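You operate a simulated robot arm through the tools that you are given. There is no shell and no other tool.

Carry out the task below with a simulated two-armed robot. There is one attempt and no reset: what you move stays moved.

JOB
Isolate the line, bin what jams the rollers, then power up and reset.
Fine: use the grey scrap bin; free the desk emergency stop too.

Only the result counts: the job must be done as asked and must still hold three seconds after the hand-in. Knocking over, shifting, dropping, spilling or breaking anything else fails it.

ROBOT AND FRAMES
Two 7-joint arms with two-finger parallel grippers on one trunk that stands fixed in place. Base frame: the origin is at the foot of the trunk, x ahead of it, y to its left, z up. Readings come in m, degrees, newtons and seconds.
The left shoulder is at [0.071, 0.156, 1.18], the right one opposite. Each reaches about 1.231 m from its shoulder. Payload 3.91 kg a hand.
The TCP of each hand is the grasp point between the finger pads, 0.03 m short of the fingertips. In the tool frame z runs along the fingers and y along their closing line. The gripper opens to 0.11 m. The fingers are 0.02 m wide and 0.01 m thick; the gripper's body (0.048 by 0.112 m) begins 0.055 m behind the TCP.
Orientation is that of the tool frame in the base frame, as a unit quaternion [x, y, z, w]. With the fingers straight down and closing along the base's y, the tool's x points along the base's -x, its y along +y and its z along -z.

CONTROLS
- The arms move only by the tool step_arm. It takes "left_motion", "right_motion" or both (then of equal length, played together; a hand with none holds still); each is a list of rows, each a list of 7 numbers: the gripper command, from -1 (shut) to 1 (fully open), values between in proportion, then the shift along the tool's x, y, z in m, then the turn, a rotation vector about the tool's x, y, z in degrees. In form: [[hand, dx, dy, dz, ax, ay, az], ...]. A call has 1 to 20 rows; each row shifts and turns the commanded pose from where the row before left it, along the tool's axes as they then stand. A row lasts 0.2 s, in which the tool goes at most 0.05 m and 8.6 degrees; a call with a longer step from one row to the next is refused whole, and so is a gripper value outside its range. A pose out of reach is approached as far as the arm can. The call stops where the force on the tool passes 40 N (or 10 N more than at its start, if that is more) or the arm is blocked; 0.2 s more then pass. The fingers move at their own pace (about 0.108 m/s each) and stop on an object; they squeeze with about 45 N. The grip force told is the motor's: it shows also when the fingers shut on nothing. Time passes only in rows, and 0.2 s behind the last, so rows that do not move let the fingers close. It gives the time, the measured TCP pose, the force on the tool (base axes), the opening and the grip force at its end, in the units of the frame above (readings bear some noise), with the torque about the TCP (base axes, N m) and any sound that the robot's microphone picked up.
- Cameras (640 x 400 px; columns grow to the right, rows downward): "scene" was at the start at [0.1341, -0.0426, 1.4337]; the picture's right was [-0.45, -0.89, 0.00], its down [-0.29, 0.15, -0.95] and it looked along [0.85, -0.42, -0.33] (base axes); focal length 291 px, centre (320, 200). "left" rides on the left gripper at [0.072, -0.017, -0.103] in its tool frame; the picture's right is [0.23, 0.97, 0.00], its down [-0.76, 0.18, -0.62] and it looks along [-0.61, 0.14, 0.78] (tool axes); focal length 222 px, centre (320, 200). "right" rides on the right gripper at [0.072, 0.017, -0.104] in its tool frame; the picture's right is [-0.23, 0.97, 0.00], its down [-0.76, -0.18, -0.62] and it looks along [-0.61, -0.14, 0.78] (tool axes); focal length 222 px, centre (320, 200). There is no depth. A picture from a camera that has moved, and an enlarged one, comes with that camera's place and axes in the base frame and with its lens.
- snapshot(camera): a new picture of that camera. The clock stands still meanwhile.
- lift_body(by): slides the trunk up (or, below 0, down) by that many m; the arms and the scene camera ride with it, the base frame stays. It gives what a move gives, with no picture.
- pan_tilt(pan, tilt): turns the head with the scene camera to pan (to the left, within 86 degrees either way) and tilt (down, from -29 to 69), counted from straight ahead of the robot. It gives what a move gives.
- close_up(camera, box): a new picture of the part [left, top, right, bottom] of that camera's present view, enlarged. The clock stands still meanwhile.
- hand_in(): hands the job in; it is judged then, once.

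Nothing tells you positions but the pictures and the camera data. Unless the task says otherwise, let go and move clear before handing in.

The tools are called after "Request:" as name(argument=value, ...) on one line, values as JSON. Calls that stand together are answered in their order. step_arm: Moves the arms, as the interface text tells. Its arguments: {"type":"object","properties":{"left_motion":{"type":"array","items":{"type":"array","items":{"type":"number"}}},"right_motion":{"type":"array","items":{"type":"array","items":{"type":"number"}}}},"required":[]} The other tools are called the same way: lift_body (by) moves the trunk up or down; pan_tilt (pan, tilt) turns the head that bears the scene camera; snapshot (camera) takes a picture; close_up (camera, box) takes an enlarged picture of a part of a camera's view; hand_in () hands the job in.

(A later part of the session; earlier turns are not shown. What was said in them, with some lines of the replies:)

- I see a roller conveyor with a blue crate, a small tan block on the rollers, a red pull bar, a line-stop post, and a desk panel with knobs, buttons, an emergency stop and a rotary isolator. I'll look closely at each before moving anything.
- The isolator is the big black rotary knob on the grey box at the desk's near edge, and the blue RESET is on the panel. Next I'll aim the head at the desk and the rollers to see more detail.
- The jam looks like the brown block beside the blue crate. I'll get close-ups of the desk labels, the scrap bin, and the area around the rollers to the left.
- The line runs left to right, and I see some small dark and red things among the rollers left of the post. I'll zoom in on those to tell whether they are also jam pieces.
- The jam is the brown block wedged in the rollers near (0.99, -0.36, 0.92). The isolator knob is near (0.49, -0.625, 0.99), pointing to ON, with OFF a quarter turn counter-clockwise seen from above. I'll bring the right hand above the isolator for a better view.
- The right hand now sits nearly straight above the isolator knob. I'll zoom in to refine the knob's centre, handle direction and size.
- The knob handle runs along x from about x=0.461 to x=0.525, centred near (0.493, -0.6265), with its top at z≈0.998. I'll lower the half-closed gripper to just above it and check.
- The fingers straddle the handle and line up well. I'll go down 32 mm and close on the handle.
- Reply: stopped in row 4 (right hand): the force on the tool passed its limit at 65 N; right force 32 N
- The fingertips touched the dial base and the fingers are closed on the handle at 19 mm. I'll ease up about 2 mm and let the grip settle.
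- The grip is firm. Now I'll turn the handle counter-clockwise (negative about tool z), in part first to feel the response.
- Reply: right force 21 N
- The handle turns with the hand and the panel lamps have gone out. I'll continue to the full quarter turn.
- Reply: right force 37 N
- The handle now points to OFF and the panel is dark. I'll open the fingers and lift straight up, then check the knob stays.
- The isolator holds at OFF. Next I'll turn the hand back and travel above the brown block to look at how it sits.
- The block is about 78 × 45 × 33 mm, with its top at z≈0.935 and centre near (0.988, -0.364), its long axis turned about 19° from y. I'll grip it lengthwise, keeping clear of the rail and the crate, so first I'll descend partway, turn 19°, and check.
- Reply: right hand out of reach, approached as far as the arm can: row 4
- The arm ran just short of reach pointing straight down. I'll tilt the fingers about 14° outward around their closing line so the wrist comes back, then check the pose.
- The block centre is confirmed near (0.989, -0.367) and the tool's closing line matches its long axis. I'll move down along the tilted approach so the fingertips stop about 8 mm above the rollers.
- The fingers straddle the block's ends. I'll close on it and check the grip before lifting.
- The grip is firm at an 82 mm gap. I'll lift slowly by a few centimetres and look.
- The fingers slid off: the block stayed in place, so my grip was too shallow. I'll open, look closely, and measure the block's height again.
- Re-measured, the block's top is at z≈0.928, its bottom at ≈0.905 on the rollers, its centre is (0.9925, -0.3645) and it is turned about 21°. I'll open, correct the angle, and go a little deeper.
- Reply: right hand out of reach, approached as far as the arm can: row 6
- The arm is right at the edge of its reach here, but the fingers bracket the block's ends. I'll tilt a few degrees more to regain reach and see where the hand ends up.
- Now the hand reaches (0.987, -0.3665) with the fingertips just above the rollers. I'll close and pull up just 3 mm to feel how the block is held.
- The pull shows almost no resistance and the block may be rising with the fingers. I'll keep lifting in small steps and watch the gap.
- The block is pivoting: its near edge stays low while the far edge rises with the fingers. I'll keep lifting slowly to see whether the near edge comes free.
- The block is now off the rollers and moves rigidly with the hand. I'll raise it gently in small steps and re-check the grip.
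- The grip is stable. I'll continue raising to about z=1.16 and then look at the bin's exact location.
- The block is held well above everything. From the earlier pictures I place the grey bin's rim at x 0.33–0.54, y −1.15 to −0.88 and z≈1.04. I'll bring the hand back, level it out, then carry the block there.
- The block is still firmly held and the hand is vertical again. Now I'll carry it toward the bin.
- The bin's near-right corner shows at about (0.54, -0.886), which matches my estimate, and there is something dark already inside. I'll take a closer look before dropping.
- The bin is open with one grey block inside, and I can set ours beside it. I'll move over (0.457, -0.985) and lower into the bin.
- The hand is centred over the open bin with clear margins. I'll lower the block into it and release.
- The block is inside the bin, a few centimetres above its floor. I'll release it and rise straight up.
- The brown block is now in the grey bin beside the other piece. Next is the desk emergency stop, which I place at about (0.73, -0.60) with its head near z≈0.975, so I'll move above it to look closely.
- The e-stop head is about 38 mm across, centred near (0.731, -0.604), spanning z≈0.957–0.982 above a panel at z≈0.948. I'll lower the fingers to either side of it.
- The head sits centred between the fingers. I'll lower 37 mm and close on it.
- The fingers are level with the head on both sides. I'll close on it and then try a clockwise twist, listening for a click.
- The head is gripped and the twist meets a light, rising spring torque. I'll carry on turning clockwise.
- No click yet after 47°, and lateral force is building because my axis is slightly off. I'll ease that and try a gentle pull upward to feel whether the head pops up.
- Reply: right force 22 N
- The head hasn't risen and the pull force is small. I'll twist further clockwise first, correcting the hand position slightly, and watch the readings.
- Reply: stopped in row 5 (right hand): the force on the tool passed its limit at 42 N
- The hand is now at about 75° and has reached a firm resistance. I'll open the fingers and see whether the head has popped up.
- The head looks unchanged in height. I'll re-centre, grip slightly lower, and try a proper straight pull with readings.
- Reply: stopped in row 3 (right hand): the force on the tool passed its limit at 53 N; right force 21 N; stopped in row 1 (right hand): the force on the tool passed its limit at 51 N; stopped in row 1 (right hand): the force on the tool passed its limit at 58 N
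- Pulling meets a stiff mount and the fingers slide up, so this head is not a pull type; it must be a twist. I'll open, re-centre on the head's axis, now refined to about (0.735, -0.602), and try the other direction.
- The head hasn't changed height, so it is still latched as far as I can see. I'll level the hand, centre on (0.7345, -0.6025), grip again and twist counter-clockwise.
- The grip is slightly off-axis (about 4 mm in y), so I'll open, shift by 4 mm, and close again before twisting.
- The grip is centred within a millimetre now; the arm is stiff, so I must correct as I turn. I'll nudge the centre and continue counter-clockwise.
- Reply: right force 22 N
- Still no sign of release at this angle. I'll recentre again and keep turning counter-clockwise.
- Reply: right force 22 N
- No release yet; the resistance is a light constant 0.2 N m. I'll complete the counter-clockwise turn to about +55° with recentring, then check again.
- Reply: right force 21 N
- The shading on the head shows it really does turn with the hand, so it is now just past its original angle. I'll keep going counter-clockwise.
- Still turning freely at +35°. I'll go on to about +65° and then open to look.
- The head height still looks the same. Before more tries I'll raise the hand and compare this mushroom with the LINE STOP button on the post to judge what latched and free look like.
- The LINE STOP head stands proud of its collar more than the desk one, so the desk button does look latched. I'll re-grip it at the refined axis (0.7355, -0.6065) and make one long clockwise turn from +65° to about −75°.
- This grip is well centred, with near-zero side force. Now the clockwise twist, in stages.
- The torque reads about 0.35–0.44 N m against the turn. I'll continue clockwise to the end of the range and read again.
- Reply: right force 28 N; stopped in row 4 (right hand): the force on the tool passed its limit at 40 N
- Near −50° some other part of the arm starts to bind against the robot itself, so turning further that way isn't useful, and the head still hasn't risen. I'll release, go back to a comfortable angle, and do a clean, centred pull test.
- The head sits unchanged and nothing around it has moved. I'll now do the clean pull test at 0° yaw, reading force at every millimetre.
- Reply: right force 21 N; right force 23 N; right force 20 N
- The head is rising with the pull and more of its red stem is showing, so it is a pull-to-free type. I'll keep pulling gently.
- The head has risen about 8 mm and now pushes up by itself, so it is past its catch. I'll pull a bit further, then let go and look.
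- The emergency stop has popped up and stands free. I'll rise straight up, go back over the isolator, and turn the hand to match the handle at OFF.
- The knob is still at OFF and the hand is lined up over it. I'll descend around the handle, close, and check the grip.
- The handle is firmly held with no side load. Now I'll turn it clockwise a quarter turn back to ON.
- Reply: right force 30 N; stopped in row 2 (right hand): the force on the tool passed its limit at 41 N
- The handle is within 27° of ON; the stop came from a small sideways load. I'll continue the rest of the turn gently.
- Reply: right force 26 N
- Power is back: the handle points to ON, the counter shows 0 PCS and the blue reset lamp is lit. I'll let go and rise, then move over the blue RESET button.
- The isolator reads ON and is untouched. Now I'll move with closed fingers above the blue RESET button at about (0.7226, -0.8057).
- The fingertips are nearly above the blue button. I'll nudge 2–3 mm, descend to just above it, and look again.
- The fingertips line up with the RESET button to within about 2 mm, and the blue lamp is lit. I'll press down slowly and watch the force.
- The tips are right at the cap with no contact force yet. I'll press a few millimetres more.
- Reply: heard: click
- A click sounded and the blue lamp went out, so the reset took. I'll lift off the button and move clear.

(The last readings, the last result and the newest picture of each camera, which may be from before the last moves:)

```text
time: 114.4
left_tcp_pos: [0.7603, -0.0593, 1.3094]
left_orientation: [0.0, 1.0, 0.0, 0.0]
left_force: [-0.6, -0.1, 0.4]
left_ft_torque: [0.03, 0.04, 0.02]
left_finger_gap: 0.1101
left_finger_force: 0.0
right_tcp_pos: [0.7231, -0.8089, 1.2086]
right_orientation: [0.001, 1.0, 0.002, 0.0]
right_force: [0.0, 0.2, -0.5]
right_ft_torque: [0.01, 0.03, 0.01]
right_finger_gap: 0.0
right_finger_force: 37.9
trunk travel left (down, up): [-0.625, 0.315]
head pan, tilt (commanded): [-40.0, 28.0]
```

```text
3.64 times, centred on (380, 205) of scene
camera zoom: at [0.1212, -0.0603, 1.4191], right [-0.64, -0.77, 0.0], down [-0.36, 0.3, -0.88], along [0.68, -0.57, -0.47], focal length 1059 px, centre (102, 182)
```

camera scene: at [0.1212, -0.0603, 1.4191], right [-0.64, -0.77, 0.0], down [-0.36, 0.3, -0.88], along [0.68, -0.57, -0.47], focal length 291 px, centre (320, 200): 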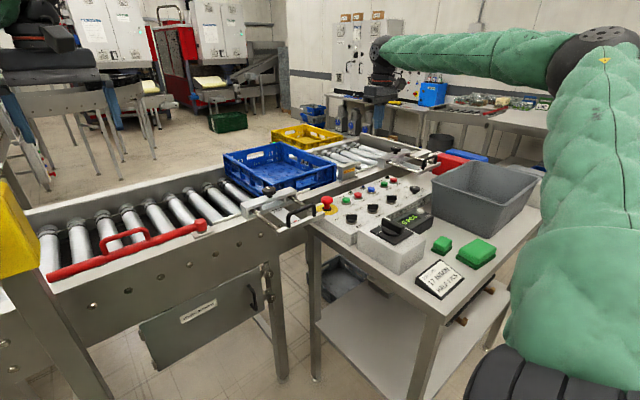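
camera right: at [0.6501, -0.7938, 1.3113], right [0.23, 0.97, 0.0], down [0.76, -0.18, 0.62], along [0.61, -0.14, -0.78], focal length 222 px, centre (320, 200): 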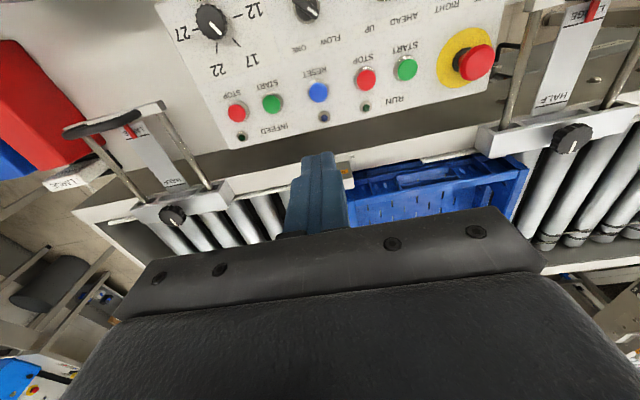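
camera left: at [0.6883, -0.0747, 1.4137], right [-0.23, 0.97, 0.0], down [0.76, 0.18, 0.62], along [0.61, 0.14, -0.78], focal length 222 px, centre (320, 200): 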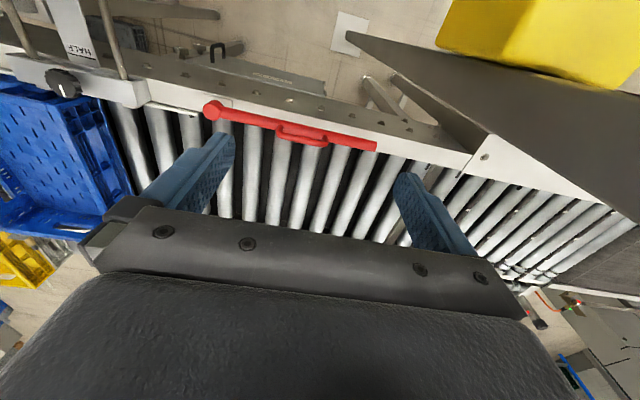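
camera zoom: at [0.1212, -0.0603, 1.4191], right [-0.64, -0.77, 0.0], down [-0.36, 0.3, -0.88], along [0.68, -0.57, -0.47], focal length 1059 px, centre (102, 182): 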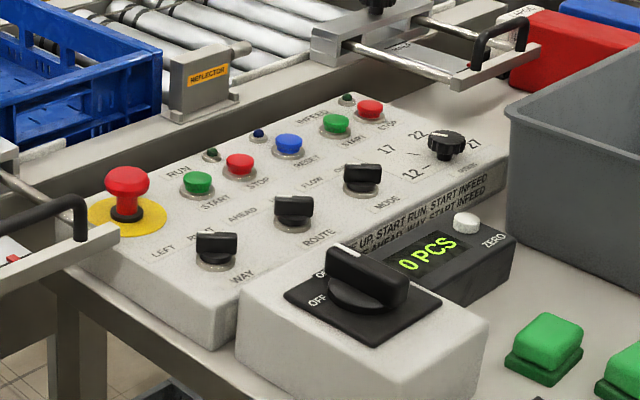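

The lamp stays out, the e-stop is up and the isolator is ON. Before handing in I'll check the rollers for any other jam pieces and confirm the block is in the bin.

Request:
close_up(camera="scene", box=[20, 130, 280, 300])

Request:
close_up(camera="scene", box=[210, 110, 460, 240])

Request:
step_arm(right_motion=[[-1, 0.04, -0.02, 0, 0, 0, 0], [-1, 0.04, -0.02, 0, 0, 0, 0], [-1, 0.04, -0.02, 0, 0, 0, 0], [-1, 0.04, -0.02, 0, 0, 0, 0], [-1, 0.04, -0.02, 0, 0, 0, 0], [-1, 0.02, -0.02, 0, 0, 0, 0], [-1, 0, 0, 0, 0, 0, 0]])

Request:
snapshot(camera="right")

```text
2.35 times, centred on (150, 215) of scene
camera zoom: at [0.1212, -0.0603, 1.4191], right [-0.64, -0.77, 0.0], down [-0.36, 0.3, -0.88], along [0.68, -0.57, -0.47], focal length 686 px, centre (720, 165)
```

zoom: 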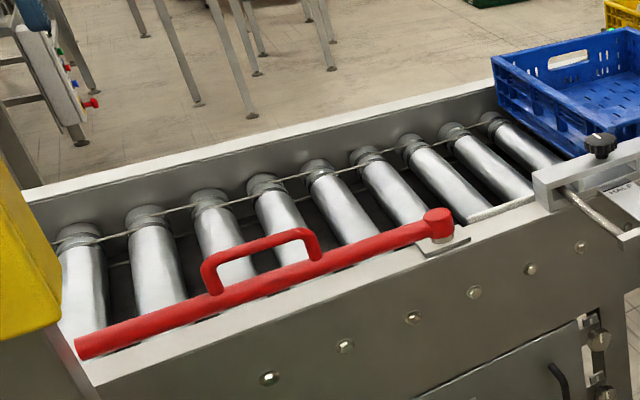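

```text
2.56 times, centred on (335, 175) of scene
camera zoom: at [0.1212, -0.0603, 1.4191], right [-0.64, -0.77, 0.0], down [-0.36, 0.3, -0.88], along [0.68, -0.57, -0.47], focal length 746 px, centre (282, 264)
```

zoom: 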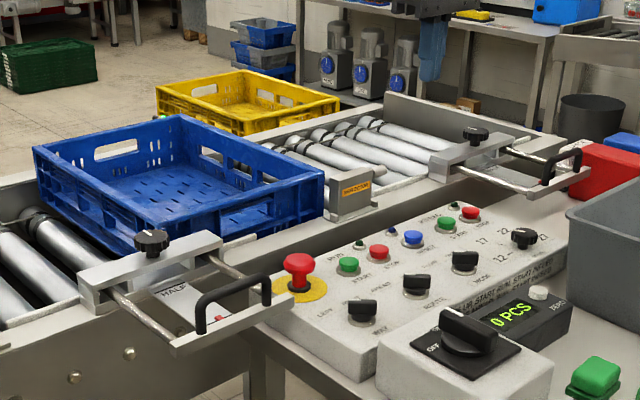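

```text
time: 116.2
left_tcp_pos: [0.7578, -0.0584, 1.3119]
left_orientation: [-0.001, 1.0, 0.0, 0.0]
left_force: [-0.2, -0.2, 0.1]
left_ft_torque: [-0.02, -0.03, -0.01]
left_finger_gap: 0.1101
left_finger_force: 0.2
right_tcp_pos: [0.4601, -0.9194, 1.3973]
right_orientation: [-0.001, 0.974, 0.003, 0.225]
right_force: [-0.4, -0.5, 0.2]
right_ft_torque: [0.01, -0.03, -0.01]
right_finger_gap: 0.0
right_finger_force: 37.8
right hand out of reach, approached as far as the arm can: row 5
trunk travel left (down, up): [-0.625, 0.315]
head pan, tilt (commanded): [-40.0, 28.0]
stopped in row 7 (right hand): the arm was blocked; the commanded pose is now the measured one
```

```text
taken
camera right: at [0.3497, -0.9048, 1.4581], right [0.2, 0.97, 0.1], down [0.41, -0.18, 0.89], along [0.89, -0.14, -0.44], focal length 222 px, centre (320, 200)
```

right: 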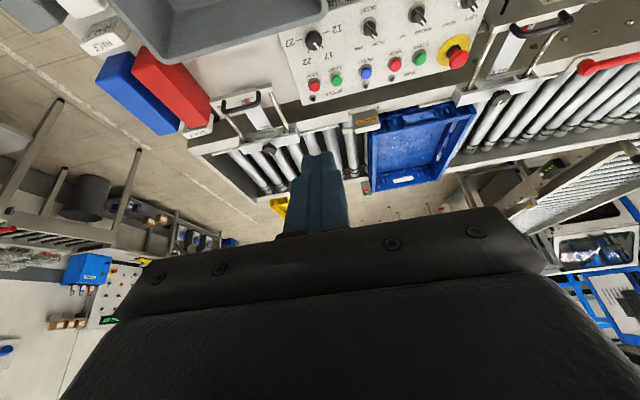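

The hand has risen and tilted unexpectedly because the arm hit a limit. I'll look at the whole scene before doing anything else.

Request:
snapshot(camera="scene")

Request:
pan_tilt(pan=-60, tilt=20)

Request:
snapshot(camera="scene")

```text
taken
camera scene: at [0.1186, -0.0586, 1.4195], right [-0.64, -0.77, 0.0], down [-0.36, 0.3, -0.88], along [0.68, -0.57, -0.47], focal length 291 px, centre (320, 200)
```

scene: 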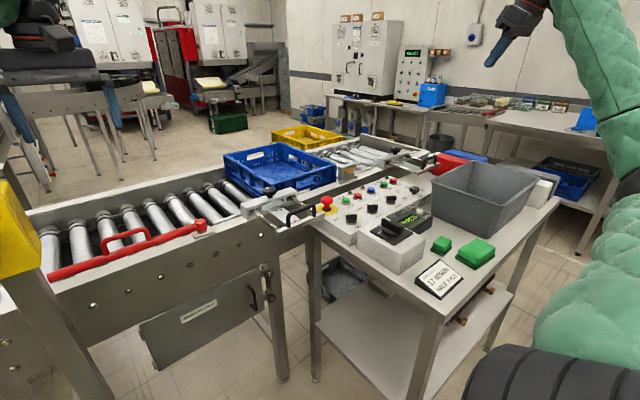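

```text
time: 117.0
left_tcp_pos: [0.7591, -0.0597, 1.3116]
left_orientation: [-0.001, 1.0, 0.0, -0.001]
left_force: [0.3, 0.5, 0.9]
left_ft_torque: [-0.02, -0.04, 0.01]
left_finger_gap: 0.1099
left_finger_force: 0.1
right_tcp_pos: [0.4626, -0.9209, 1.3958]
right_orientation: [-0.001, 0.974, 0.003, 0.226]
right_force: [0.3, -0.3, -0.7]
right_ft_torque: [0.02, -0.01, 0.02]
right_finger_gap: 0.0
right_finger_force: 37.9
trunk travel left (down, up): [-0.625, 0.315]
head pan, tilt (commanded): [-60.0, 20.0]
```

```text
taken
camera scene: at [0.0973, -0.0816, 1.4321], right [-0.87, -0.5, 0.0], down [-0.17, 0.3, -0.94], along [0.47, -0.81, -0.34], focal length 291 px, centre (320, 200)
```

scene: 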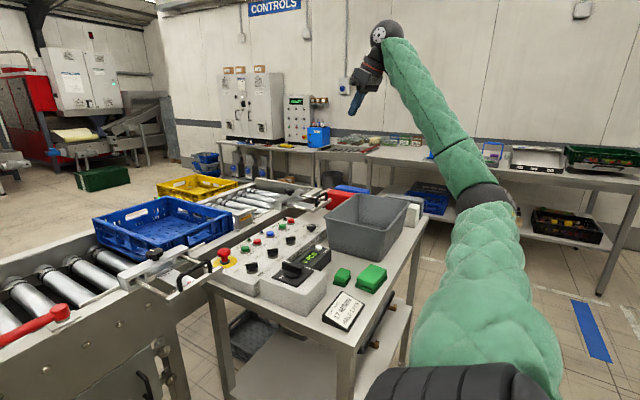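

The arm is in free air, clear of the desk and bin, and everything stands as before. I'll do one last close check of the panel, the bin and the desk.

Request:
close_up(camera="scene", box=[200, 180, 440, 340])

Request:
close_up(camera="right", box=[100, 0, 560, 200])

```text
2.50 times, centred on (320, 260) of scene
camera zoom: at [0.0973, -0.0816, 1.4321], right [-0.87, -0.5, 0.0], down [-0.17, 0.3, -0.94], along [0.47, -0.81, -0.34], focal length 728 px, centre (320, 50)
```

zoom: 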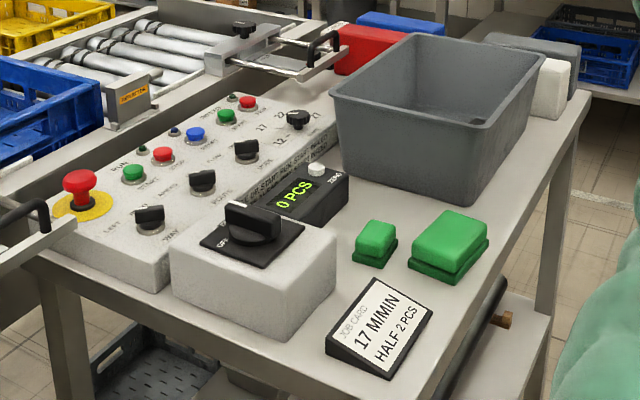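

```text
1.39 times, centred on (330, 100) of right
camera zoom: at [0.3518, -0.9058, 1.4572], right [0.2, 0.97, 0.1], down [0.41, -0.18, 0.89], along [0.89, -0.14, -0.44], focal length 309 px, centre (306, 339)
```

zoom: 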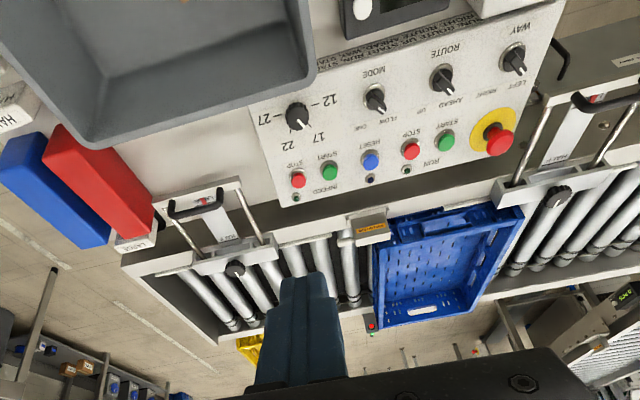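

Everything is in its final state: isolator ON, reset lamp out, desk emergency stop raised, rollers clear with the block in the grey bin, and both hands clear. I'm handing in now.

Request:
hand_in()

```text
The job is handed in.
```

The job is done and handed in; I haven't been shown the judging result.

- **Isolated:** I turned the isolator to OFF before touching the rollers, and the panel lamps went out.
- **Jam cleared:** The only jam I found was the brown block wedged near the blue crate. It is now in the grey scrap bin, next to a dark block that was already in there.
- **Desk emergency stop freed:** It pulls up to release, and it now stands raised. I tried twisting it both ways first, which did nothing.
- **Powered up:** The isolator is back at ON and the counter shows 0 PCS.
- **Reset:** I pressed RESET once. It clicked, and the blue lamp went out and stayed out.

I did not start the line, and from the last pictures nothing else had moved. My last move, bringing the right arm away from the desk, hit a joint limit and left the hand raised and tilted. It is in free air, clear of the desk and bin.
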